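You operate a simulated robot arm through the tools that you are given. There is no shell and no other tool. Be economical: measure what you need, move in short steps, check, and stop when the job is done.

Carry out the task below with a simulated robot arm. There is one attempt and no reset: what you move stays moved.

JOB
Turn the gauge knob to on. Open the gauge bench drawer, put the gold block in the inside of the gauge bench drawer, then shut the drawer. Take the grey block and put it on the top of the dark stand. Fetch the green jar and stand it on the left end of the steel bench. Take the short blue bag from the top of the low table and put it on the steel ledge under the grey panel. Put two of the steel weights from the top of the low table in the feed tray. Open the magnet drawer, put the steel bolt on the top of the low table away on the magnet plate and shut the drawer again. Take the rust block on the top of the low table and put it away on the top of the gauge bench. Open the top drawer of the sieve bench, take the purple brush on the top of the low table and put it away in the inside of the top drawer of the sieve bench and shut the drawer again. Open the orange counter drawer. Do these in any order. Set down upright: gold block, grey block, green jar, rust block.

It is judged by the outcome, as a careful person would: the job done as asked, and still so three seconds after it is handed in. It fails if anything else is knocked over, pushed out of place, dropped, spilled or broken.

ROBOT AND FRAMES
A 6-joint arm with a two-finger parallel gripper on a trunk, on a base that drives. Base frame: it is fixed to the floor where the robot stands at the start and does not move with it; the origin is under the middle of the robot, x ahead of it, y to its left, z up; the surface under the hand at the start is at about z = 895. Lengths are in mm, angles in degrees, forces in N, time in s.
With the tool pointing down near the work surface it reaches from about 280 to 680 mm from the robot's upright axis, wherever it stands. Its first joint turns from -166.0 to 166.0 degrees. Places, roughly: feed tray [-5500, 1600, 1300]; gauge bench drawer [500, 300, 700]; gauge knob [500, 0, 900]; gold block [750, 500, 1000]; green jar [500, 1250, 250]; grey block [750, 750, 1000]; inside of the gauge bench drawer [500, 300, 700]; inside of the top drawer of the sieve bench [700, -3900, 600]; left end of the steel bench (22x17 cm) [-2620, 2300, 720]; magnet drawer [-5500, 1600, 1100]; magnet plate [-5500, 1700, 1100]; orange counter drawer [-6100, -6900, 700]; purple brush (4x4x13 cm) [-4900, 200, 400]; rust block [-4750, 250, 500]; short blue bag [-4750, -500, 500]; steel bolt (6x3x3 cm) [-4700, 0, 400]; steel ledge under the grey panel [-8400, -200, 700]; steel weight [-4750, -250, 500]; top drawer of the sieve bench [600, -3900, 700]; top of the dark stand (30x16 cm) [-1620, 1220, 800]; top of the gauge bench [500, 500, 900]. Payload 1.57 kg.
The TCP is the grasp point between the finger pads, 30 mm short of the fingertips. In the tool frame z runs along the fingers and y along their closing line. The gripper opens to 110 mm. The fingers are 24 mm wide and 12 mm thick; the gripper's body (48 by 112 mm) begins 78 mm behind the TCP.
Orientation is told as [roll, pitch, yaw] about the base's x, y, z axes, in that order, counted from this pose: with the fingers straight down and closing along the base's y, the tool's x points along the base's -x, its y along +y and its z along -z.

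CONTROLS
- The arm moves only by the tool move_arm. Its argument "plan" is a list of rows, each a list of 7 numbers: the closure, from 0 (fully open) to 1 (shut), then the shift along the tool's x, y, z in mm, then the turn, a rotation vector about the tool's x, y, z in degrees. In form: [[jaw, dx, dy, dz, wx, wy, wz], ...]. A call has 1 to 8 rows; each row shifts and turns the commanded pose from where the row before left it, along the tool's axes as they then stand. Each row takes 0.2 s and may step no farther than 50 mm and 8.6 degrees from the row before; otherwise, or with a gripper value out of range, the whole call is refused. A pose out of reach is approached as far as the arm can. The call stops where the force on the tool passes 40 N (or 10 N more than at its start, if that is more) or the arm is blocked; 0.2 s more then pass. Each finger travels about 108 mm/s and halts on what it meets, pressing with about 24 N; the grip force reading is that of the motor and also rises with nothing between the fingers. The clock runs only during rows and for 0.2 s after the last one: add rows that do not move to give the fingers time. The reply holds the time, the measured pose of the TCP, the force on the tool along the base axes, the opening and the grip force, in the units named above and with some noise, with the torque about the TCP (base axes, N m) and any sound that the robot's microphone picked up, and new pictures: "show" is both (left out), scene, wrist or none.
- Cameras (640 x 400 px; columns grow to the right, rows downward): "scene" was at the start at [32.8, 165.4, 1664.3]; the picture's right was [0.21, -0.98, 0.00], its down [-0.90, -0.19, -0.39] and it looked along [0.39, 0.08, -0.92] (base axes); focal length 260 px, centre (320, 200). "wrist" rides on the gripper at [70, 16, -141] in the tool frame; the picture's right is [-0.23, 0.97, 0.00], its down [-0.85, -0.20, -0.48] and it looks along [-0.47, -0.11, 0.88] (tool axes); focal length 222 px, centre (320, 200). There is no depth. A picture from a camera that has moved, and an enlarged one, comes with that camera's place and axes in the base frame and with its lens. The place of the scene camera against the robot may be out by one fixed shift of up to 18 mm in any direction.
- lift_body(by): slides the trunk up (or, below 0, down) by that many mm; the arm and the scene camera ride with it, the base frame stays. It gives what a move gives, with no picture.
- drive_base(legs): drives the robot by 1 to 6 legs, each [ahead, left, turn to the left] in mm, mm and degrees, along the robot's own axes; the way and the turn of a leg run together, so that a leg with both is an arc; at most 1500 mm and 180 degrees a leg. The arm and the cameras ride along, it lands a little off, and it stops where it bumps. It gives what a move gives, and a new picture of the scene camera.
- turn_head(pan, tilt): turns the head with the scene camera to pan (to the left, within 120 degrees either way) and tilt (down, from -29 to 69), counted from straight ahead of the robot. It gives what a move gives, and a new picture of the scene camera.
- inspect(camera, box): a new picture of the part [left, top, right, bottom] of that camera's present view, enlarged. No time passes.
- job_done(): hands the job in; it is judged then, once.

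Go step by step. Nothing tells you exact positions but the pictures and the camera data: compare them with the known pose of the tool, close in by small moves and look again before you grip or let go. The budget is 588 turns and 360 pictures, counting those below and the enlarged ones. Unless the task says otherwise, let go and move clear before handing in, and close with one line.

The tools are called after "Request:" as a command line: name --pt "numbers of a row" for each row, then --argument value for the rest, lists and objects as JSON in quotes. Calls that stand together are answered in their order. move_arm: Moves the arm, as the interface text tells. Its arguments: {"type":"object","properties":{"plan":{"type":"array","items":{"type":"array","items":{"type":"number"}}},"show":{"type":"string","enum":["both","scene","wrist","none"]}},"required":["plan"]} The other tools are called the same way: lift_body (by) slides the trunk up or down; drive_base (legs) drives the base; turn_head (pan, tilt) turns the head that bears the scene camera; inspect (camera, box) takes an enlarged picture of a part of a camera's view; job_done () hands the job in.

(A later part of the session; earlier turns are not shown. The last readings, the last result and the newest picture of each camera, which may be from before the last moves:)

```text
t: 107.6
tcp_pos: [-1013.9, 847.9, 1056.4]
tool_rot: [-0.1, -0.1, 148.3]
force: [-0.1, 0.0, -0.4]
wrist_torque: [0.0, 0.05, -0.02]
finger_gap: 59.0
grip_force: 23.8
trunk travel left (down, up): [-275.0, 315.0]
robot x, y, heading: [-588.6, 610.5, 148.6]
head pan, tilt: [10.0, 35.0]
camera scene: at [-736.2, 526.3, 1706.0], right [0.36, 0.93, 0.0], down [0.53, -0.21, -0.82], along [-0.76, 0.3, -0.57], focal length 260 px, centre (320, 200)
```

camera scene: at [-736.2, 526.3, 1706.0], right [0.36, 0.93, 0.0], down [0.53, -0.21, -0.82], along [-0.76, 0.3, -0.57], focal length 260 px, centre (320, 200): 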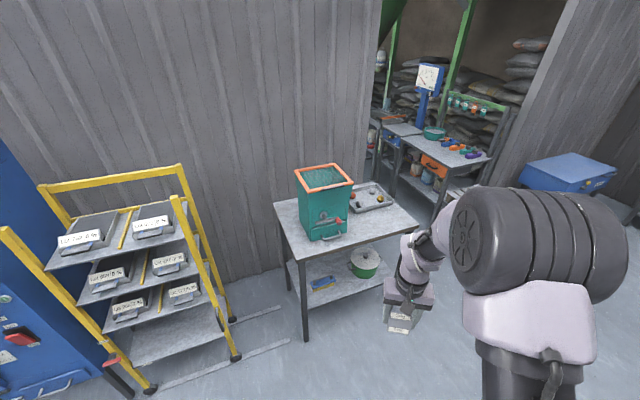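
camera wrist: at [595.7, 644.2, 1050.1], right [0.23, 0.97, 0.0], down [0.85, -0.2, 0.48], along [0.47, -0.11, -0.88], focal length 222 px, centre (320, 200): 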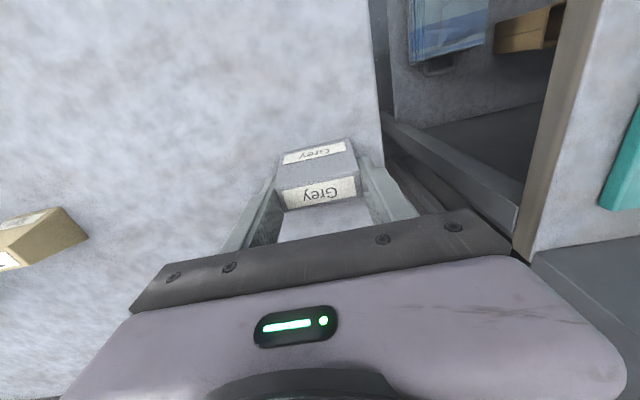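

Request:
inspect --camera "scene" --box '[260, 150, 440, 280]'

Request:
inspect --camera "scene" --box '[350, 50, 630, 230]'

```text
3.08 times, centred on (350, 215) of scene
camera zoom: at [-736.2, 526.3, 1706.0], right [0.36, 0.93, 0.0], down [0.53, -0.21, -0.82], along [-0.76, 0.3, -0.57], focal length 800 px, centre (228, 154)
```

zoom: 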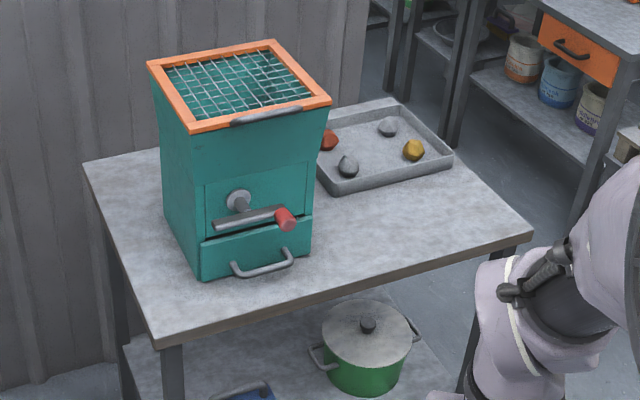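

```text
2.22 times, centred on (490, 140) of scene
camera zoom: at [-736.2, 526.3, 1706.0], right [0.36, 0.93, 0.0], down [0.53, -0.21, -0.82], along [-0.76, 0.3, -0.57], focal length 578 px, centre (-58, 333)
```

zoom: 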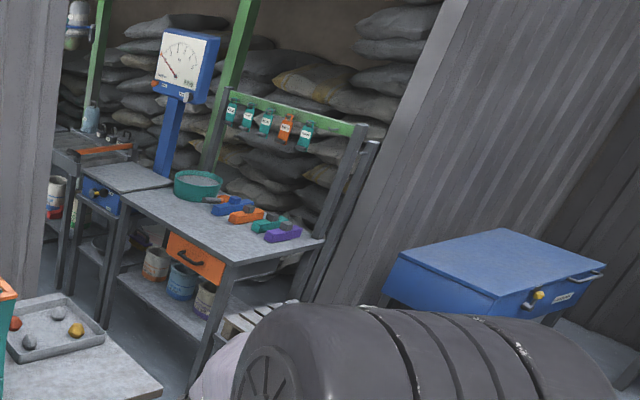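

Request:
drive_base --legs '[[0, 0, 31.3], [0, -608, 0], [510, 0, 0]]'

Request:
turn_head --pan 0 --tilt 50

```text
t: 115.2
tcp_pos: [-1585.6, 1203.5, 1057.3]
tool_rot: [0.0, -0.1, 180.1]
force: [0.7, 0.3, -0.4]
wrist_torque: [-0.03, -0.02, -0.02]
finger_gap: 59.0
grip_force: 23.9
trunk travel left (down, up): [-275.0, 315.0]
robot x, y, heading: [-1102.5, 1221.4, -179.8]
head pan, tilt: [10.0, 35.0]
camera scene: at [-1175.8, 1077.7, 1706.0], right [-0.18, 0.98, 0.0], down [0.56, 0.1, -0.82], along [-0.81, -0.14, -0.57], focal length 260 px, centre (320, 200)
```

scene: 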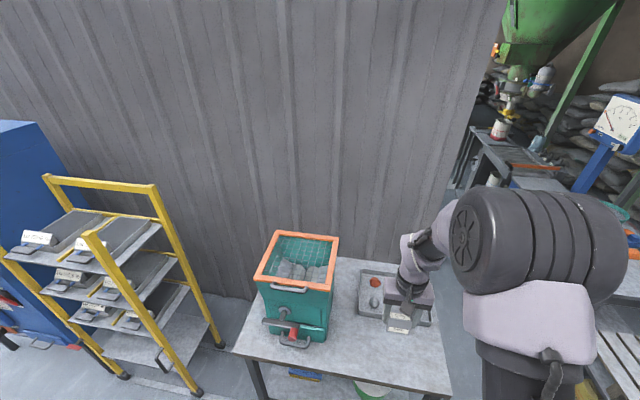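

```text
t: 115.9
tcp_pos: [-1585.2, 1203.6, 1057.1]
tool_rot: [-0.2, -0.2, 179.9]
force: [-1.0, 0.0, -0.2]
wrist_torque: [-0.01, 0.02, 0.04]
finger_gap: 59.0
grip_force: 22.9
trunk travel left (down, up): [-275.0, 315.0]
robot x, y, heading: [-1106.9, 1222.2, -179.8]
head pan, tilt: [0.0, 50.0]
camera scene: at [-1165.5, 1093.0, 1684.4], right [0.0, 1.0, 0.0], down [0.77, 0.0, -0.64], along [-0.64, 0.0, -0.77], focal length 260 px, centre (320, 200)
```

scene: 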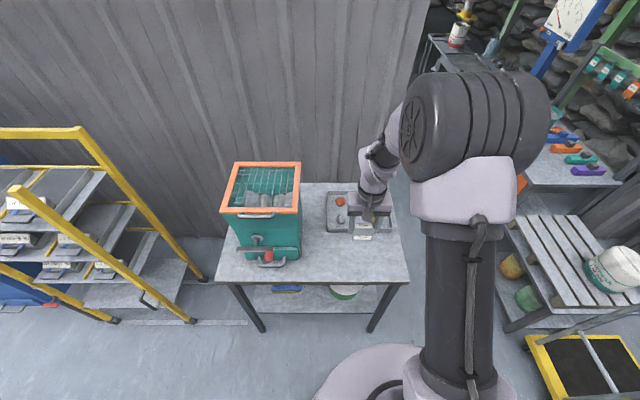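

Request:
move_arm --pt "1 -20 0 40 0 0 0" --pt "1 0 0 45 0 0 0" --pt "1 0 0 45 0 0 0" --show "both"

```text
t: 116.7
tcp_pos: [-1604.3, 1202.7, 926.6]
tool_rot: [0.0, -0.1, 179.9]
force: [0.0, 0.0, -0.5]
wrist_torque: [0.01, -0.04, -0.02]
finger_gap: 59.0
grip_force: 23.7
trunk travel left (down, up): [-275.0, 315.0]
robot x, y, heading: [-1104.7, 1219.5, -179.7]
head pan, tilt: [0.0, 50.0]
camera scene: at [-1166.6, 1093.0, 1684.2], right [0.0, 1.0, 0.0], down [0.77, 0.0, -0.64], along [-0.64, 0.0, -0.77], focal length 260 px, centre (320, 200)
camera wrist: at [-1534.4, 1186.7, 1068.6], right [-0.23, -0.97, 0.0], down [-0.85, 0.2, 0.48], along [-0.47, 0.11, -0.88], focal length 222 px, centre (320, 200)
```

scene: 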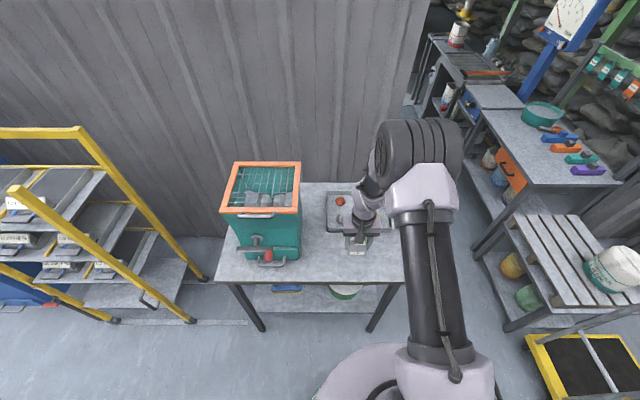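
wrist: 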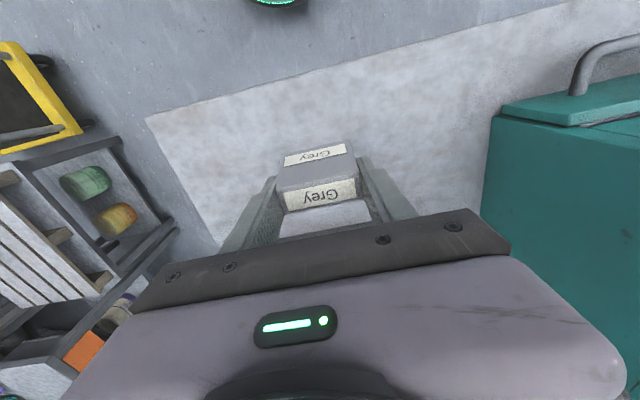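

Request:
move_arm --pt "1 0 0 40 0 0 0" --pt "1 0 0 25 0 0 0" --pt "1 0 0 5 0 0 0" --pt "1 0 0 4 0 0 0" --pt "1 0 0 4 0 0 0" --show "wrist"

```text
t: 117.9
tcp_pos: [-1605.1, 1202.9, 849.1]
tool_rot: [0.0, -0.1, 179.9]
force: [0.0, 0.7, -0.7]
wrist_torque: [-0.01, 0.0, 0.01]
finger_gap: 58.9
grip_force: 24.0
trunk travel left (down, up): [-275.0, 315.0]
robot x, y, heading: [-1106.5, 1218.6, -179.6]
head pan, tilt: [0.0, 50.0]
camera wrist: at [-1534.5, 1187.3, 991.5], right [-0.23, -0.97, 0.0], down [-0.85, 0.2, 0.48], along [-0.47, 0.11, -0.88], focal length 222 px, centre (320, 200)
```

wrist: 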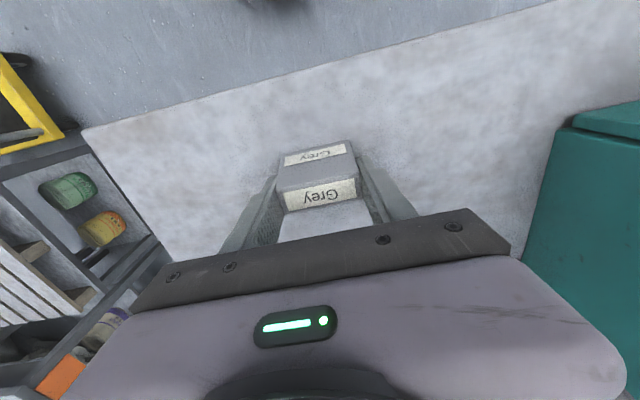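

Request:
move_arm --pt "1 0 0 4 0 0 0" --pt "1 0 0 4 0 0 0" --pt "1 0 0 4 0 0 0" --pt "1 0 0 4 0 0 0" --show "scene"

```text
t: 118.5
tcp_pos: [-1605.1, 1202.6, 847.3]
tool_rot: [0.0, -0.5, 179.8]
force: [10.0, -0.1, 30.9]
wrist_torque: [0.0, -0.61, -0.05]
finger_gap: 58.9
grip_force: 24.4
trunk travel left (down, up): [-275.0, 315.0]
robot x, y, heading: [-1105.8, 1217.1, -179.6]
head pan, tilt: [0.0, 50.0]
stopped in row 2: the force on the tool passed its limit at 49 N (the readings are from after the stop); the commanded pose is now the measured one
camera scene: at [-1161.0, 1093.1, 1684.8], right [0.0, 1.0, 0.0], down [0.76, 0.0, -0.64], along [-0.64, 0.0, -0.76], focal length 260 px, centre (320, 200)
```

scene: 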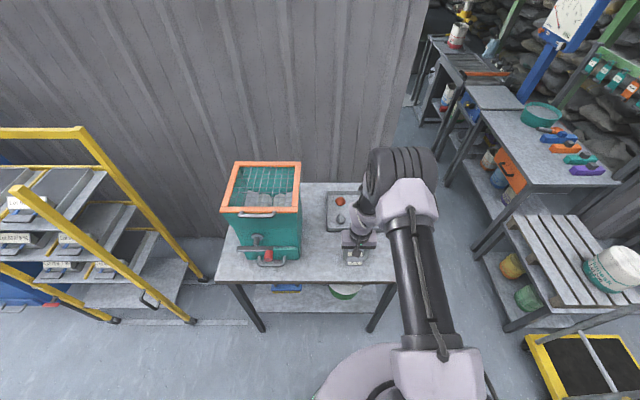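

Request:
move_arm --pt "1 0 0 -1.5 0 0 0" --pt "0.35 0 0 0 0 0 0" --pt "0.25 0 0 0 0 0 0" --pt "0.25 0 0 -40 0 0 0" --pt "0.25 0 0 -50 0 0 0" --pt "0.25 0 0 -50 0 0 0" --pt "0.25 0 0 -50 0 0 0" --show "wrist"

```text
t: 120.1
tcp_pos: [-1605.1, 1202.6, 1036.7]
tool_rot: [0.0, -0.3, 179.8]
force: [0.2, -0.3, -0.7]
wrist_torque: [0.01, -0.04, 0.0]
finger_gap: 82.6
grip_force: 0.1
trunk travel left (down, up): [-275.0, 315.0]
robot x, y, heading: [-1101.1, 1219.0, -179.8]
head pan, tilt: [0.0, 50.0]
camera wrist: at [-1533.7, 1187.5, 1177.8], right [-0.23, -0.97, 0.0], down [-0.85, 0.2, 0.48], along [-0.47, 0.11, -0.88], focal length 222 px, centre (320, 200)
```

wrist: 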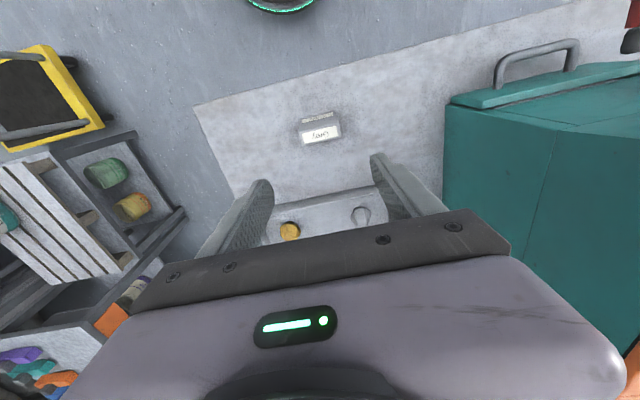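

Request:
drive_base --legs '[[-500, 0, 0], [0, 0, 180]]'

Request:
turn_head --pan 10 --tilt 38

```text
t: 130.4
tcp_pos: [-99.9, 1241.5, 1034.9]
tool_rot: [0.0, -0.3, 0.4]
force: [-0.2, 0.7, -1.3]
wrist_torque: [0.01, 0.0, 0.03]
finger_gap: 82.6
grip_force: 0.0
trunk travel left (down, up): [-275.0, 315.0]
robot x, y, heading: [-603.0, 1219.8, 0.8]
head pan, tilt: [0.0, 50.0]
camera scene: at [-551.4, 1374.8, 1684.3], right [0.01, -1.0, 0.0], down [-0.77, -0.01, -0.64], along [0.64, 0.01, -0.77], focal length 260 px, centre (320, 200)
```

scene: 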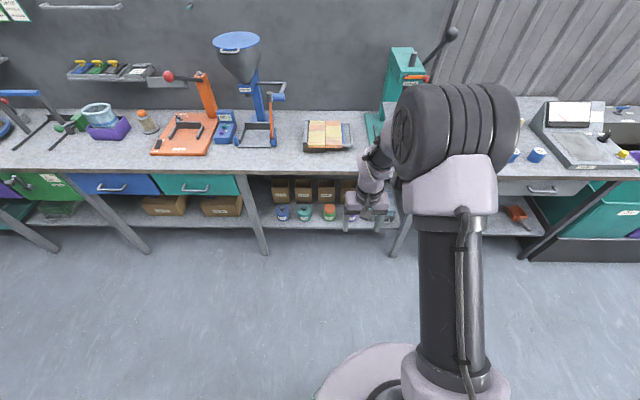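

```text
t: 131.2
tcp_pos: [-100.6, 1240.7, 1033.9]
tool_rot: [0.0, -0.3, 0.6]
force: [-0.4, 0.3, 0.6]
wrist_torque: [-0.01, 0.02, 0.02]
finger_gap: 83.0
grip_force: 0.1
trunk travel left (down, up): [-275.0, 315.0]
robot x, y, heading: [-605.1, 1219.2, 0.9]
head pan, tilt: [10.0, 38.0]
camera scene: at [-543.6, 1389.8, 1701.4], right [0.19, -0.98, 0.0], down [-0.61, -0.11, -0.79], along [0.77, 0.15, -0.62], focal length 260 px, centre (320, 200)
```

scene: 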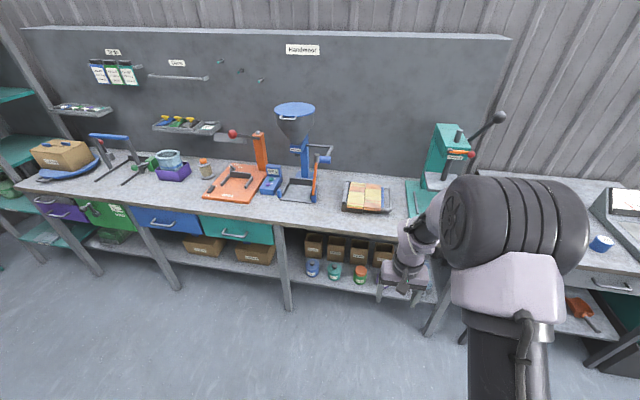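

Request:
inspect --camera "scene" --box '[290, 225, 450, 315]'

```text
4.00 times, centred on (370, 270) of scene
camera zoom: at [-543.6, 1389.8, 1701.4], right [0.19, -0.98, 0.0], down [-0.61, -0.11, -0.79], along [0.77, 0.15, -0.62], focal length 1040 px, centre (120, -80)
```

zoom: 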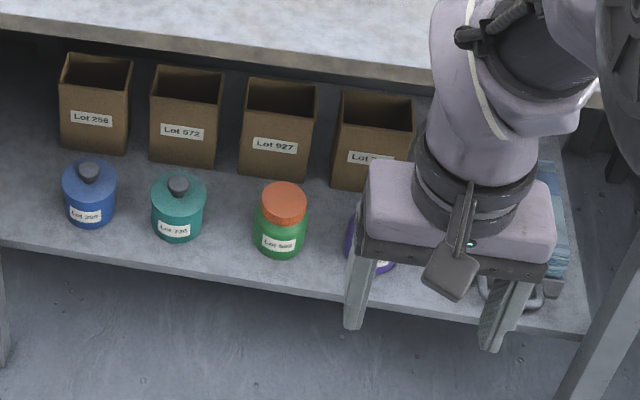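

Request:
lift_body --by -275

Request:
move_arm --pt "0 0 0 0 0 0 8.6" --pt "0 0 0 0 0 0 8.6" --pt "0 0 0 0 0 0 8.6" --pt "0 0 0 0 0 0 8.6" --pt "0 0 0 0 0 0 8.6" --pt "0 0 0 0 0 0 8.6" --pt "0 0 0 0 0 0 8.6" --pt "0 0 0 0 0 0 8.6" --show "none"

Request:
move_arm --pt "0 0 0 0 0 0 8.6" --pt "0 0 0 0 0 0 8.6" --pt "0 0 0 0 0 0 8.6" --pt "0 0 0 0 0 0 8.6" --pt "0 0 0 0 0 0 8.6" --pt "0 0 0 0 0 0 8.6" --pt "0 0 0 0 0 0 8.6" --pt "0 0 0 0 0 0 8.6" --show "none"

Request:
move_arm --pt "0 0 0 0 0 0 8.6" --pt "0 0 0 0 0 0 8.6" --pt "0 0 0 0 0 0 8.6" --pt "0 0 0 0 0 0 8.6" --pt "0 0 0 0 0 0 8.6" --show "wrist"

```text
t: 134.0
tcp_pos: [-100.8, 1241.6, 759.7]
tool_rot: [-0.1, -0.3, 0.4]
force: [-0.3, 0.9, 0.5]
wrist_torque: [-0.02, 0.0, 0.0]
finger_gap: 82.5
grip_force: 0.0
trunk travel left (down, up): [0.0, 590.0]
robot x, y, heading: [-600.3, 1219.3, 0.7]
head pan, tilt: [10.0, 38.0]
```

```text
t: 135.8
tcp_pos: [-101.4, 1243.3, 760.0]
tool_rot: [0.3, -0.2, -68.4]
force: [1.1, -0.8, -0.4]
wrist_torque: [0.02, 0.02, -0.01]
finger_gap: 109.8
grip_force: 0.0
trunk travel left (down, up): [0.0, 590.0]
robot x, y, heading: [-604.8, 1217.8, 0.5]
head pan, tilt: [10.0, 38.0]
```

```text
t: 137.6
tcp_pos: [-101.3, 1241.9, 761.0]
tool_rot: [0.3, 0.2, -137.4]
force: [0.0, -0.4, -0.7]
wrist_torque: [0.01, 0.0, -0.02]
finger_gap: 110.2
grip_force: 0.1
trunk travel left (down, up): [0.0, 590.0]
robot x, y, heading: [-603.8, 1220.4, 0.7]
head pan, tilt: [10.0, 38.0]
```

```text
t: 138.8
tcp_pos: [-101.6, 1241.9, 760.2]
tool_rot: [0.0, 0.3, 179.7]
force: [0.1, -0.3, -0.2]
wrist_torque: [-0.02, 0.0, -0.01]
finger_gap: 110.2
grip_force: 0.0
trunk travel left (down, up): [0.0, 590.0]
robot x, y, heading: [-603.6, 1219.3, 1.0]
head pan, tilt: [10.0, 38.0]
camera wrist: at [-31.0, 1225.9, 902.8], right [-0.23, -0.97, 0.0], down [-0.86, 0.2, 0.47], along [-0.46, 0.11, -0.88], focal length 222 px, centre (320, 200)
```

wrist: 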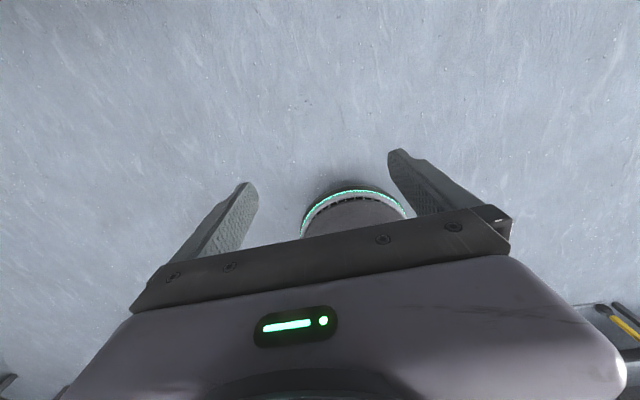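

Request:
move_arm --pt "0 0 0 40 0 8.5 0" --pt "0 0 0 40 0 8.5 0" --pt "0 0 0 40 0 8.5 0" --pt "0 0 0 40 0 8.5 0" --pt "0 0 0 40 0 8.5 0" --pt "0 0 0 20 0 8.5 0" --pt "0 0 0 0 0 8.5 0" --show "both"

```text
t: 140.4
tcp_pos: [129.1, 1305.1, 591.8]
tool_rot: [8.9, 56.6, -174.5]
force: [0.1, 0.3, -0.2]
wrist_torque: [0.0, -0.01, 0.04]
finger_gap: 110.0
grip_force: 0.2
out of reach, approached as far as the arm can: row 1, 3, 4, 5, 6, 7
trunk travel left (down, up): [0.0, 590.0]
robot x, y, heading: [-602.4, 1222.2, 0.9]
head pan, tilt: [10.0, 38.0]
camera scene: at [-543.9, 1389.5, 1426.5], right [0.19, -0.98, 0.0], down [-0.6, -0.11, -0.79], along [0.77, 0.15, -0.62], focal length 260 px, centre (320, 200)
camera wrist: at [48.9, 1303.7, 729.7], right [-0.16, -0.98, -0.11], down [-0.86, 0.19, -0.47], along [0.48, 0.02, -0.87], focal length 222 px, centre (320, 200)
```

scene: 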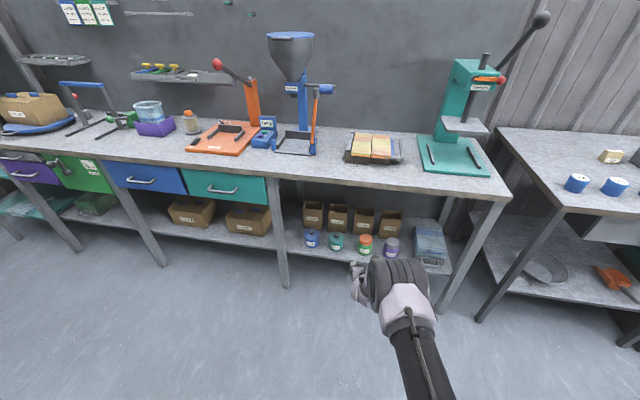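
wrist: 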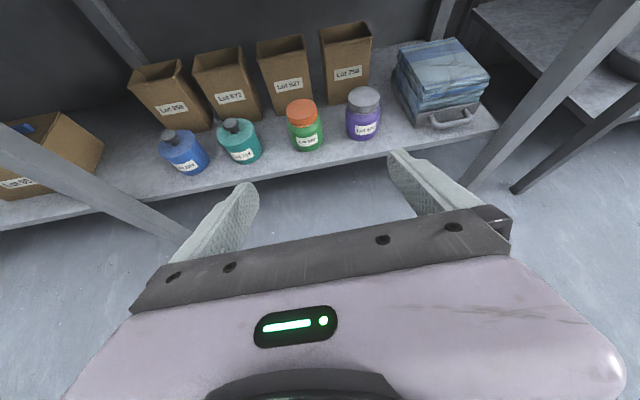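

Request:
move_arm --pt "0 0 0 0 4.3 0 3.0" --pt "0 -42 -2 5 0 0 0" --pt "0 -42 -2 5 0 0 0" --pt "0 -42 -2 5 0 0 0" --pt "0 -42 -2 5 0 0 0" --pt "0 -42 -2 5 0 0 0" --show "scene"

```text
t: 141.8
tcp_pos: [55.7, 1312.0, 400.9]
tool_rot: [9.1, 56.4, -174.5]
force: [0.1, 0.5, 0.8]
wrist_torque: [-0.02, -0.04, 0.02]
finger_gap: 109.9
grip_force: 0.1
out of reach, approached as far as the arm can: row 1, 2, 3, 4, 6
trunk travel left (down, up): [0.0, 590.0]
robot x, y, heading: [-603.5, 1217.7, 0.6]
head pan, tilt: [10.0, 38.0]
camera scene: at [-543.7, 1389.8, 1426.5], right [0.19, -0.98, 0.0], down [-0.6, -0.11, -0.79], along [0.77, 0.15, -0.62], focal length 260 px, centre (320, 200)
```

scene: 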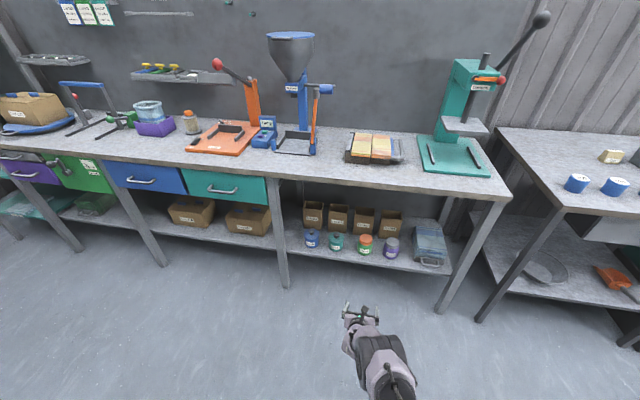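

Request:
move_arm --pt "0 0 45 0 0 0 0" --pt "0 0 45 0 0 0 0" --pt "0 0 45 0 0 0 0" --pt "0 0 45 0 0 0 0" --show "none"

```text
t: 142.8
tcp_pos: [127.5, 1205.2, 441.4]
tool_rot: [8.8, 56.4, -174.6]
force: [-0.9, -0.7, 0.0]
wrist_torque: [0.0, -0.02, 0.0]
finger_gap: 109.8
grip_force: 0.1
out of reach, approached as far as the arm can: row 1, 2, 3, 4
trunk travel left (down, up): [0.0, 590.0]
robot x, y, heading: [-602.1, 1221.1, 0.9]
head pan, tilt: [10.0, 38.0]
```

Request:
move_arm --pt "0 0 0 0 0 0 -8.5" --pt "0 0 0 0 0 0 -8.5" --pt "0 0 0 0 0 0 0" --show "scene"

```text
t: 143.6
tcp_pos: [127.5, 1205.5, 442.2]
tool_rot: [30.9, 50.6, -147.3]
force: [-0.2, -0.5, -0.8]
wrist_torque: [-0.02, 0.04, 0.0]
finger_gap: 110.1
grip_force: 0.1
trunk travel left (down, up): [0.0, 590.0]
robot x, y, heading: [-603.6, 1221.5, 0.5]
head pan, tilt: [10.0, 38.0]
camera scene: at [-543.6, 1389.8, 1426.5], right [0.19, -0.98, 0.0], down [-0.6, -0.11, -0.79], along [0.77, 0.15, -0.62], focal length 260 px, centre (320, 200)
```

scene: 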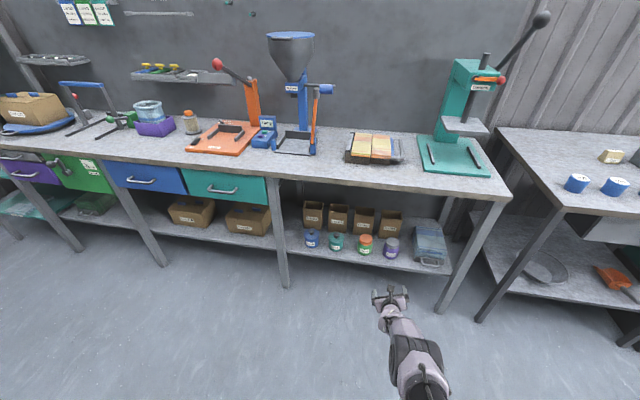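

Request:
move_arm --pt "0 -37 26.5 -12.3 0 0 0" --pt "0 -37 26.5 -12.3 0 0 0" --pt "0 -37 26.5 -12.3 0 0 0" --pt "0 0 0 0 0 0 8.5" --pt "0 0 0 0 0 0 8.5" --pt "0 0 0 0 4.3 0 3.0" --show "none"

```text
t: 145.0
tcp_pos: [62.6, 1109.0, 401.8]
tool_rot: [27.0, 51.7, -154.7]
force: [0.0, 0.7, -0.2]
wrist_torque: [0.0, -0.01, -0.03]
finger_gap: 109.9
grip_force: 0.0
out of reach, approached as far as the arm can: row 4, 5, 6
trunk travel left (down, up): [0.0, 590.0]
robot x, y, heading: [-599.9, 1218.8, 0.8]
head pan, tilt: [10.0, 38.0]
```

Request:
move_arm --pt "0 12.3 -44.7 -5.2 0 0 0" --pt "0 12.3 -44.7 -5.2 0 0 0" --pt "0 12.3 -44.7 -5.2 0 0 0" --pt "0 12.3 -44.7 -5.2 0 0 0" --pt "0 12.3 -44.7 -5.2 0 0 0" --pt "0 12.3 -44.7 -5.2 0 0 0" --show "none"

```text
t: 146.4
tcp_pos: [54.2, 1387.8, 416.0]
tool_rot: [26.9, 51.6, -154.6]
force: [-0.6, 0.2, -0.3]
wrist_torque: [-0.03, 0.02, -0.03]
finger_gap: 110.1
grip_force: 0.1
out of reach, approached as far as the arm can: row 5, 6
trunk travel left (down, up): [0.0, 590.0]
robot x, y, heading: [-602.0, 1221.4, 0.7]
head pan, tilt: [10.0, 38.0]
```

Request:
move_arm --pt "0 0 0 0 6.1 2.1 0" --pt "0 0 0 0 0 0 7.6" --pt "0 0 0 0 0 0 7.6" --show "none"

```text
t: 147.2
tcp_pos: [56.9, 1388.7, 414.3]
tool_rot: [0.6, 56.6, -179.6]
force: [0.5, 0.5, 0.6]
wrist_torque: [0.01, 0.01, -0.01]
finger_gap: 110.0
grip_force: 0.0
out of reach, approached as far as the arm can: row 3
trunk travel left (down, up): [0.0, 590.0]
robot x, y, heading: [-603.3, 1222.7, 0.7]
head pan, tilt: [10.0, 38.0]
```

Request:
move_arm --pt "0 -36 -15 23 0 0 0" --pt "0 -36 -15 23 0 0 0" --pt "0 0 0 0 0 8.5 0" --pt "0 0 0 0 0 8.5 0" --show "both"

```text
t: 148.2
tcp_pos: [79.2, 1445.5, 485.8]
tool_rot: [5.3, 72.2, -175.8]
force: [-0.6, 0.0, -0.2]
wrist_torque: [0.02, 0.03, 0.04]
finger_gap: 110.0
grip_force: 0.0
out of reach, approached as far as the arm can: row 1, 2, 3, 4
trunk travel left (down, up): [0.0, 590.0]
robot x, y, heading: [-601.7, 1220.5, 0.5]
head pan, tilt: [10.0, 38.0]
camera scene: at [-543.6, 1389.8, 1426.5], right [0.19, -0.98, 0.0], down [-0.6, -0.11, -0.79], along [0.77, 0.15, -0.62], focal length 260 px, centre (320, 200)
camera wrist: at [-34.0, 1434.9, 596.2], right [-0.08, -0.98, -0.19], down [-0.71, 0.19, -0.67], along [0.7, 0.08, -0.71], focal length 222 px, centre (320, 200)
```

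scene: 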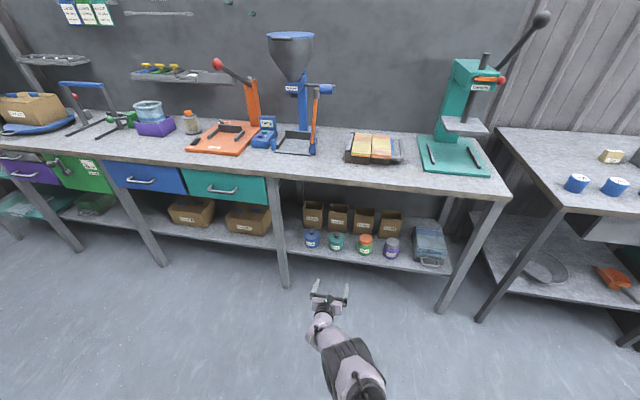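
wrist: 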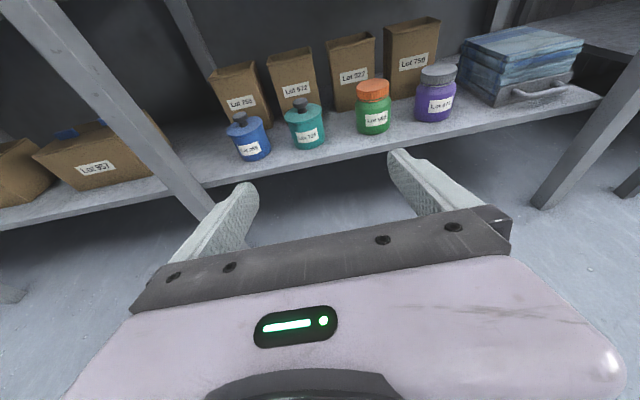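

Request:
move_arm --pt "0 0 0 0 0 0 -8.6" --pt "0 0 0 0 0 0 -8.6" --pt "0 0 0 0 0 0 -8.6" --pt "0 0 0 0 0 0 -8.6" --pt "0 0 0 0 0 0 -8.6" --pt "0 0 0 0 0 0 -8.6" --pt "0 0 0 0 0 0 -8.6" --pt "0 0 0 0 0 0 -8.6" --show "none"

Request:
move_arm --pt "0 0 0 0 0 0 -8.6" --pt "0 0 0 0 0 0 -8.6" --pt "0 0 0 0 0 0 -8.6" --pt "0 0 0 0 0 0 -8.6" --pt "0 0 0 0 0 0 -8.6" --pt "0 0 0 0 0 0 -8.6" --pt "0 0 0 0 0 0 -8.6" --pt "0 0 0 0 0 0 -8.6" --show "none"

Request:
move_arm --pt "0 0 0 0 0 0 -8.6" --pt "0 0 0 0 0 0 -8.6" --pt "0 0 0 0 0 0 -8.6" --pt "0 0 0 0 0 0 -8.6" --show "wrist"

```text
t: 150.0
tcp_pos: [77.5, 1444.7, 486.1]
tool_rot: [72.5, 19.8, -96.1]
force: [-0.5, -0.2, 0.1]
wrist_torque: [0.01, 0.01, 0.02]
finger_gap: 109.9
grip_force: 0.0
trunk travel left (down, up): [0.0, 590.0]
robot x, y, heading: [-601.2, 1218.3, 0.7]
head pan, tilt: [10.0, 38.0]
```

```text
t: 151.8
tcp_pos: [78.3, 1446.1, 485.8]
tool_rot: [66.2, -45.5, -72.5]
force: [-0.5, 0.0, 0.0]
wrist_torque: [0.01, 0.01, 0.03]
finger_gap: 110.0
grip_force: 0.1
trunk travel left (down, up): [0.0, 590.0]
robot x, y, heading: [-601.0, 1217.4, 0.7]
head pan, tilt: [10.0, 38.0]
```

```text
t: 152.8
tcp_pos: [78.1, 1444.8, 486.0]
tool_rot: [23.9, -72.0, -25.0]
force: [-0.2, 0.0, -0.8]
wrist_torque: [0.01, -0.02, 0.0]
finger_gap: 109.9
grip_force: 0.0
trunk travel left (down, up): [0.0, 590.0]
robot x, y, heading: [-604.8, 1214.8, 0.8]
head pan, tilt: [10.0, 38.0]
camera wrist: at [-76.2, 1470.3, 463.0], right [0.1, 0.94, 0.34], down [-0.23, -0.31, 0.92], along [0.97, -0.17, 0.18], focal length 222 px, centre (320, 200)
```

wrist: 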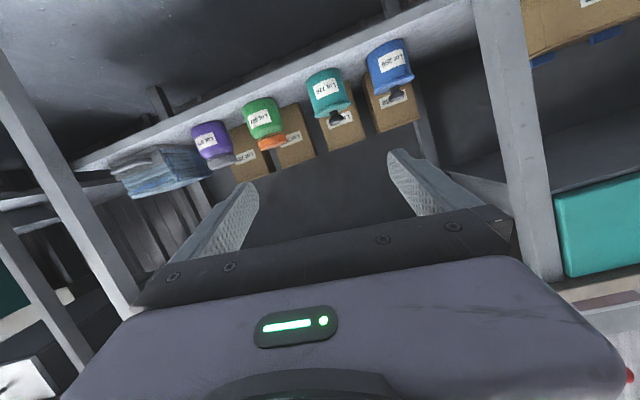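

Request:
move_arm --pt "0 0 0 0 0 0 -7.5" --pt "0 27 -32.5 1 0 0 0" --pt "0 27 -32.5 1 0 0 0" --pt "0 27 -32.5 1 0 0 0" --pt "0 27 -32.5 1 0 0 0" --pt "0 27 -32.5 1 0 0 0" --pt "0 27 -32.5 1 0 0 0" --show "both"

```text
t: 154.4
tcp_pos: [3.6, 1242.5, 432.0]
tool_rot: [0.8, -73.6, -0.8]
force: [-0.1, -0.3, 0.3]
wrist_torque: [0.01, -0.01, -0.02]
finger_gap: 110.0
grip_force: 0.1
out of reach, approached as far as the arm can: row 2, 3, 4, 5, 6, 7
trunk travel left (down, up): [0.0, 590.0]
robot x, y, heading: [-603.9, 1217.8, 0.8]
head pan, tilt: [10.0, 38.0]
camera scene: at [-543.6, 1390.0, 1426.5], right [0.19, -0.98, 0.0], down [-0.6, -0.12, -0.79], along [0.77, 0.15, -0.62], focal length 260 px, centre (320, 200)
camera wrist: at [-149.9, 1258.2, 405.3], right [0.06, 0.97, 0.22], down [-0.22, -0.2, 0.95], along [0.97, -0.11, 0.2], focal length 222 px, centre (320, 200)
```

scene: 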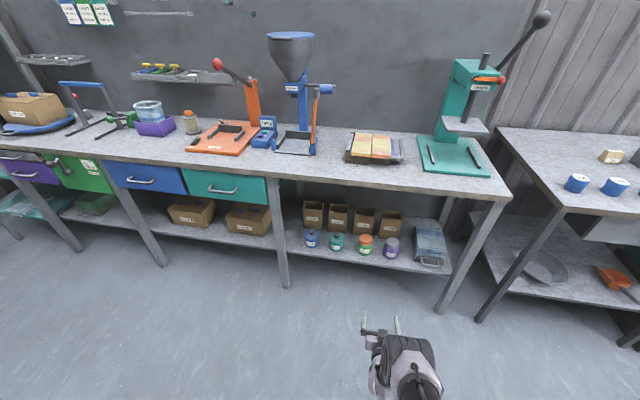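
wrist: 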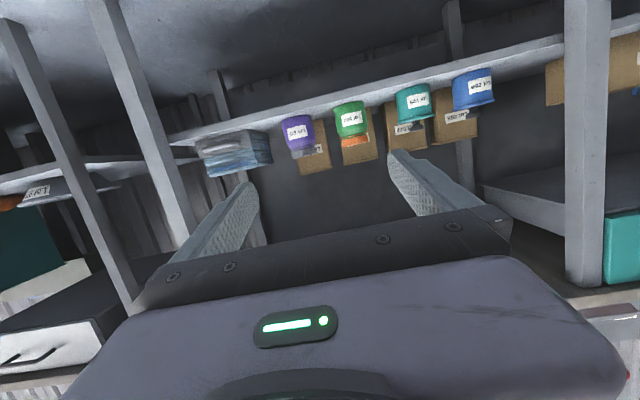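

Request:
move_arm --pt "0 0 0 0 0 8 0" --pt "0 0 0 0 0 8 0" --pt "0 0 0 0 0 8 0" --pt "0 21 0 44 0 0 0" --pt "0 21 0 44 0 0 0" --show "wrist"

```text
t: 155.6
tcp_pos: [34.5, 1240.2, 366.6]
tool_rot: [0.3, -49.6, -0.2]
force: [0.2, -0.2, 0.2]
wrist_torque: [-0.02, 0.03, 0.01]
finger_gap: 110.0
grip_force: 0.0
out of reach, approached as far as the arm can: row 5
trunk travel left (down, up): [0.0, 590.0]
robot x, y, heading: [-600.5, 1219.9, 0.8]
head pan, tilt: [10.0, 38.0]
camera wrist: at [-117.7, 1257.7, 406.8], right [0.15, 0.97, 0.18], down [0.19, -0.2, 0.96], along [0.97, -0.11, -0.22], focal length 222 px, centre (320, 200)
```

wrist: 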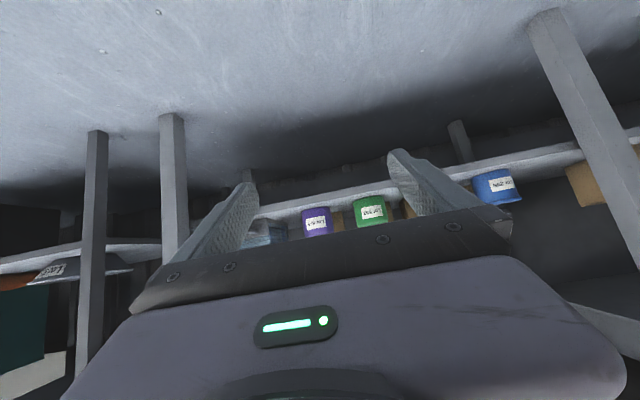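

Request:
move_arm --pt "0 -23 0 44 0 0 0" --pt "0 -23 0 44 0 0 0" --show "none"

```text
t: 156.2
tcp_pos: [86.2, 1240.4, 398.6]
tool_rot: [0.4, -49.7, -0.2]
force: [0.5, -0.1, -0.3]
wrist_torque: [0.0, -0.05, 0.0]
finger_gap: 109.9
grip_force: 0.1
out of reach, approached as far as the arm can: row 1, 2
trunk travel left (down, up): [0.0, 590.0]
robot x, y, heading: [-601.8, 1219.5, 0.4]
head pan, tilt: [10.0, 38.0]
```

Request:
move_arm --pt "0 41 0 -22 0 0 0" --pt "0 41 0 -22 0 0 0" --pt "0 41 0 -22 0 0 0" --show "none"

```text
t: 157.0
tcp_pos: [-44.4, 1240.8, 347.7]
tool_rot: [0.3, -49.7, -0.2]
force: [-0.1, 0.1, 0.1]
wrist_torque: [0.0, -0.01, -0.01]
finger_gap: 109.9
grip_force: 0.1
trunk travel left (down, up): [0.0, 590.0]
robot x, y, heading: [-600.2, 1218.9, 0.9]
head pan, tilt: [10.0, 38.0]
```

Request:
drive_base --legs '[[0, 78, -0.8], [200, 0, 0]]'

Request:
move_arm --pt "0 0 0 0 0 0 0" --show "wrist"

```text
t: 159.2
tcp_pos: [154.9, 1308.0, 348.2]
tool_rot: [0.3, -49.6, -1.2]
force: [0.0, 0.5, -0.1]
wrist_torque: [0.01, 0.0, -0.01]
finger_gap: 110.1
grip_force: 0.0
trunk travel left (down, up): [0.0, 590.0]
robot x, y, heading: [-405.5, 1297.0, -0.3]
head pan, tilt: [10.0, 38.0]
camera scene: at [-344.5, 1466.1, 1426.5], right [0.17, -0.99, 0.0], down [-0.61, -0.1, -0.79], along [0.78, 0.13, -0.62], focal length 260 px, centre (320, 200)
```

scene: 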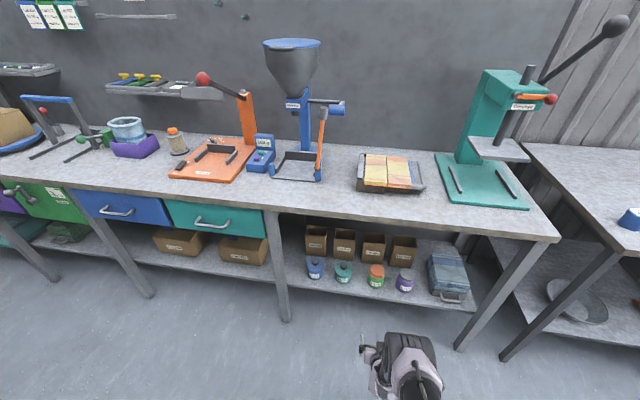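

```text
t: 159.6
tcp_pos: [152.4, 1307.7, 346.5]
tool_rot: [0.4, -49.6, -1.2]
force: [0.7, 1.5, 0.4]
wrist_torque: [0.01, 0.01, 0.0]
finger_gap: 110.1
grip_force: 0.0
trunk travel left (down, up): [0.0, 590.0]
robot x, y, heading: [-406.9, 1298.3, -0.3]
head pan, tilt: [10.0, 38.0]
camera wrist: at [1.4, 1327.6, 386.4], right [0.16, 0.97, 0.18], down [0.19, -0.21, 0.96], along [0.97, -0.12, -0.21], focal length 222 px, centre (320, 200)
```

wrist: 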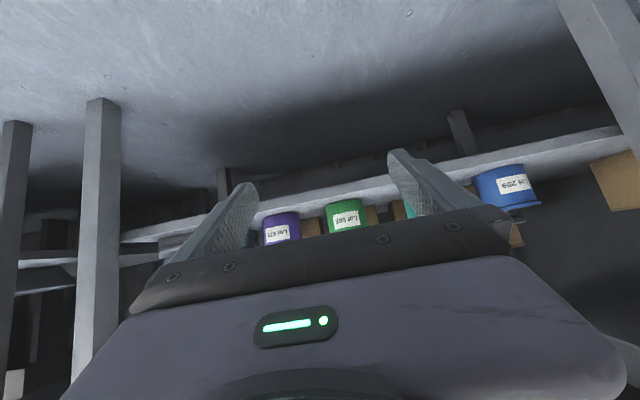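

Request:
move_arm --pt "0 0 13 0 0 0 1.0" --pt "0 0 0 0 0 0 0" --show "none"

Request:
drive_base --legs '[[220, 0, 0.3]]'

Request:
move_arm --pt "0 0 0 0 0 0 0" --show "wrist"

```text
t: 160.2
tcp_pos: [153.0, 1320.7, 347.8]
tool_rot: [1.4, -49.6, -2.8]
force: [-0.5, 0.3, -0.2]
wrist_torque: [0.01, -0.02, 0.01]
finger_gap: 110.1
grip_force: 0.1
trunk travel left (down, up): [0.0, 590.0]
robot x, y, heading: [-401.5, 1297.9, -0.2]
head pan, tilt: [10.0, 38.0]
```

```text
t: 161.9
tcp_pos: [369.7, 1324.5, 347.4]
tool_rot: [1.5, -49.6, -2.4]
force: [-0.4, 0.3, 0.4]
wrist_torque: [0.01, -0.01, 0.06]
finger_gap: 109.9
grip_force: 0.1
trunk travel left (down, up): [0.0, 590.0]
robot x, y, heading: [-191.3, 1295.2, 0.2]
head pan, tilt: [10.0, 38.0]
camera scene: at [-128.6, 1466.2, 1426.5], right [0.18, -0.98, 0.0], down [-0.61, -0.11, -0.79], along [0.78, 0.14, -0.62], focal length 260 px, centre (320, 200)
```

scene: 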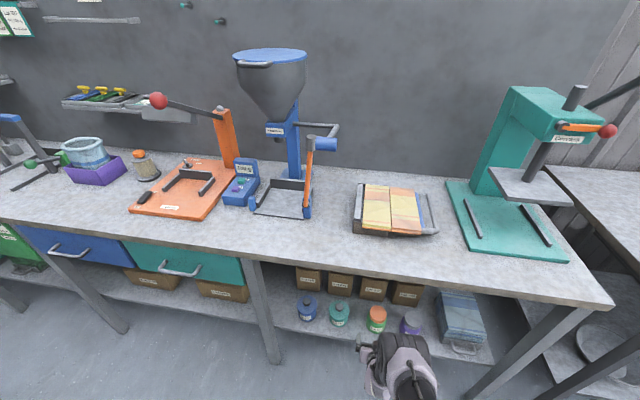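

```text
t: 162.3
tcp_pos: [369.5, 1324.2, 346.9]
tool_rot: [1.5, -49.6, -2.3]
force: [-0.1, 0.2, 0.3]
wrist_torque: [0.02, -0.03, -0.03]
finger_gap: 110.0
grip_force: 0.1
trunk travel left (down, up): [0.0, 590.0]
robot x, y, heading: [-190.3, 1298.6, 0.1]
head pan, tilt: [10.0, 38.0]
camera wrist: at [218.3, 1343.7, 386.6], right [0.17, 0.97, 0.19], down [0.18, -0.22, 0.96], along [0.97, -0.13, -0.22], focal length 222 px, centre (320, 200)
```

wrist: 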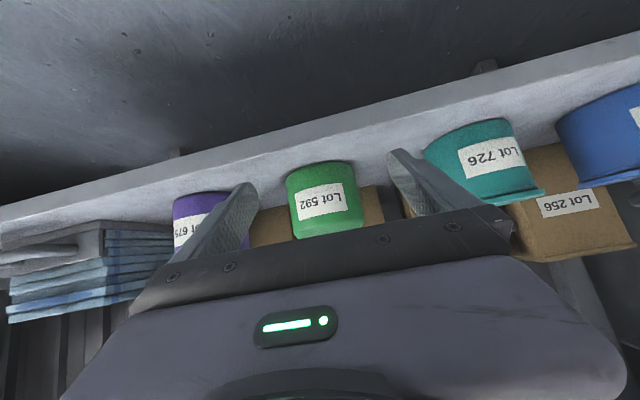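

Request:
move_arm --pt "0 0 -6 0 0 0 -1.3" --show "none"

Request:
drive_base --legs '[[102, 0, 0]]'

Request:
move_arm --pt "0 0 0 0 0 0 0" --show "wrist"

```text
t: 162.7
tcp_pos: [370.5, 1317.9, 346.4]
tool_rot: [-0.2, -49.6, -0.4]
force: [0.4, -0.8, -0.6]
wrist_torque: [-0.02, 0.02, 0.01]
finger_gap: 109.8
grip_force: 0.1
trunk travel left (down, up): [0.0, 590.0]
robot x, y, heading: [-187.9, 1298.3, 0.1]
head pan, tilt: [10.0, 38.0]
```

```text
t: 163.9
tcp_pos: [471.5, 1318.3, 347.6]
tool_rot: [0.0, -49.6, -0.5]
force: [0.6, 0.7, 0.6]
wrist_torque: [-0.01, 0.04, -0.01]
finger_gap: 109.9
grip_force: 0.0
trunk travel left (down, up): [0.0, 590.0]
robot x, y, heading: [-89.8, 1299.8, -0.1]
head pan, tilt: [10.0, 38.0]
camera scene: at [-27.4, 1466.4, 1426.5], right [0.17, -0.98, 0.0], down [-0.61, -0.11, -0.79], along [0.78, 0.14, -0.62], focal length 260 px, centre (320, 200)
```

scene: 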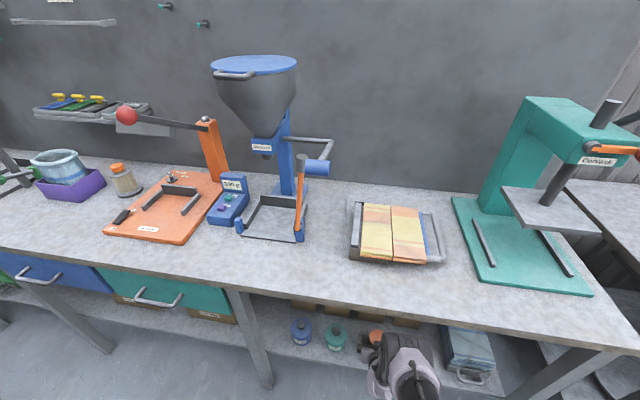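

```text
t: 164.3
tcp_pos: [471.4, 1316.8, 346.2]
tool_rot: [-0.2, -49.6, -0.5]
force: [0.0, 0.1, -0.1]
wrist_torque: [0.03, 0.04, 0.01]
finger_gap: 109.8
grip_force: 0.1
trunk travel left (down, up): [0.0, 590.0]
robot x, y, heading: [-87.9, 1296.3, -0.0]
head pan, tilt: [10.0, 38.0]
camera wrist: at [319.2, 1336.1, 386.2], right [0.16, 0.97, 0.17], down [0.19, -0.2, 0.96], along [0.97, -0.12, -0.21], focal length 222 px, centre (320, 200)
```

wrist: 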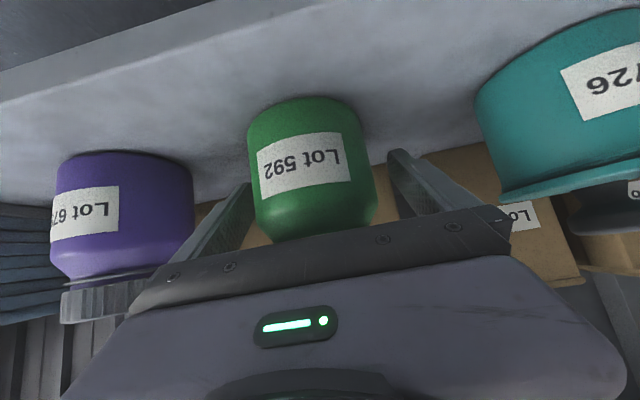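

Request:
move_arm --pt "0.15 0 0 0 0 0 0" --pt "0.5 0 0 0 0 0 0" --pt "0.8 0 0 0 0 0 0" --pt "0.8 0 0 0 0 0 0" --show "wrist"

```text
t: 165.3
tcp_pos: [471.3, 1317.9, 348.4]
tool_rot: [-0.1, -49.7, -0.5]
force: [0.2, -0.1, -0.3]
wrist_torque: [0.04, -0.01, -0.01]
finger_gap: 79.1
grip_force: 24.1
trunk travel left (down, up): [0.0, 590.0]
robot x, y, heading: [-86.3, 1299.5, -0.0]
head pan, tilt: [10.0, 38.0]
camera wrist: at [319.3, 1336.1, 386.3], right [0.16, 0.97, 0.17], down [0.19, -0.2, 0.96], along [0.97, -0.12, -0.21], focal length 222 px, centre (320, 200)
```

wrist: 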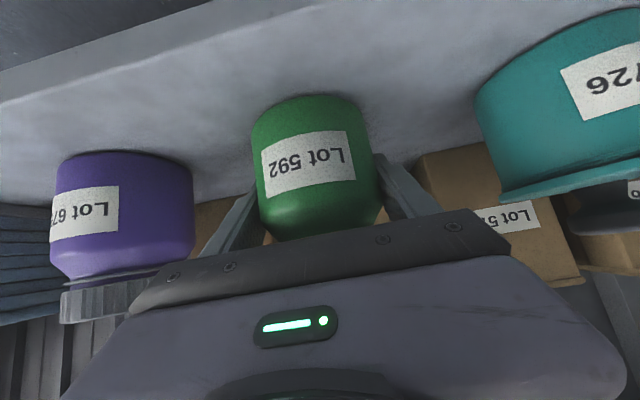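

Request:
move_arm --pt "1 -12 0 -10 0 0 0" --pt "1 -15 0 -13 0 0 0" --pt "1 -15 0 -13 0 0 0" --show "wrist"

```text
t: 166.1
tcp_pos: [463.8, 1318.5, 398.1]
tool_rot: [-0.1, -49.2, -0.5]
force: [0.1, 0.3, 0.2]
wrist_torque: [0.0, -0.03, -0.01]
finger_gap: 79.2
grip_force: 23.9
trunk travel left (down, up): [0.0, 590.0]
robot x, y, heading: [-93.3, 1296.4, -0.0]
head pan, tilt: [10.0, 38.0]
camera wrist: at [312.2, 1336.2, 438.9], right [0.16, 0.97, 0.17], down [0.19, -0.2, 0.96], along [0.97, -0.12, -0.22], focal length 222 px, centre (320, 200)
```

wrist: 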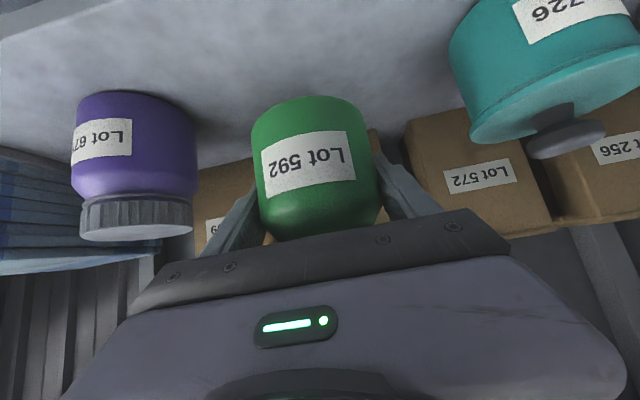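

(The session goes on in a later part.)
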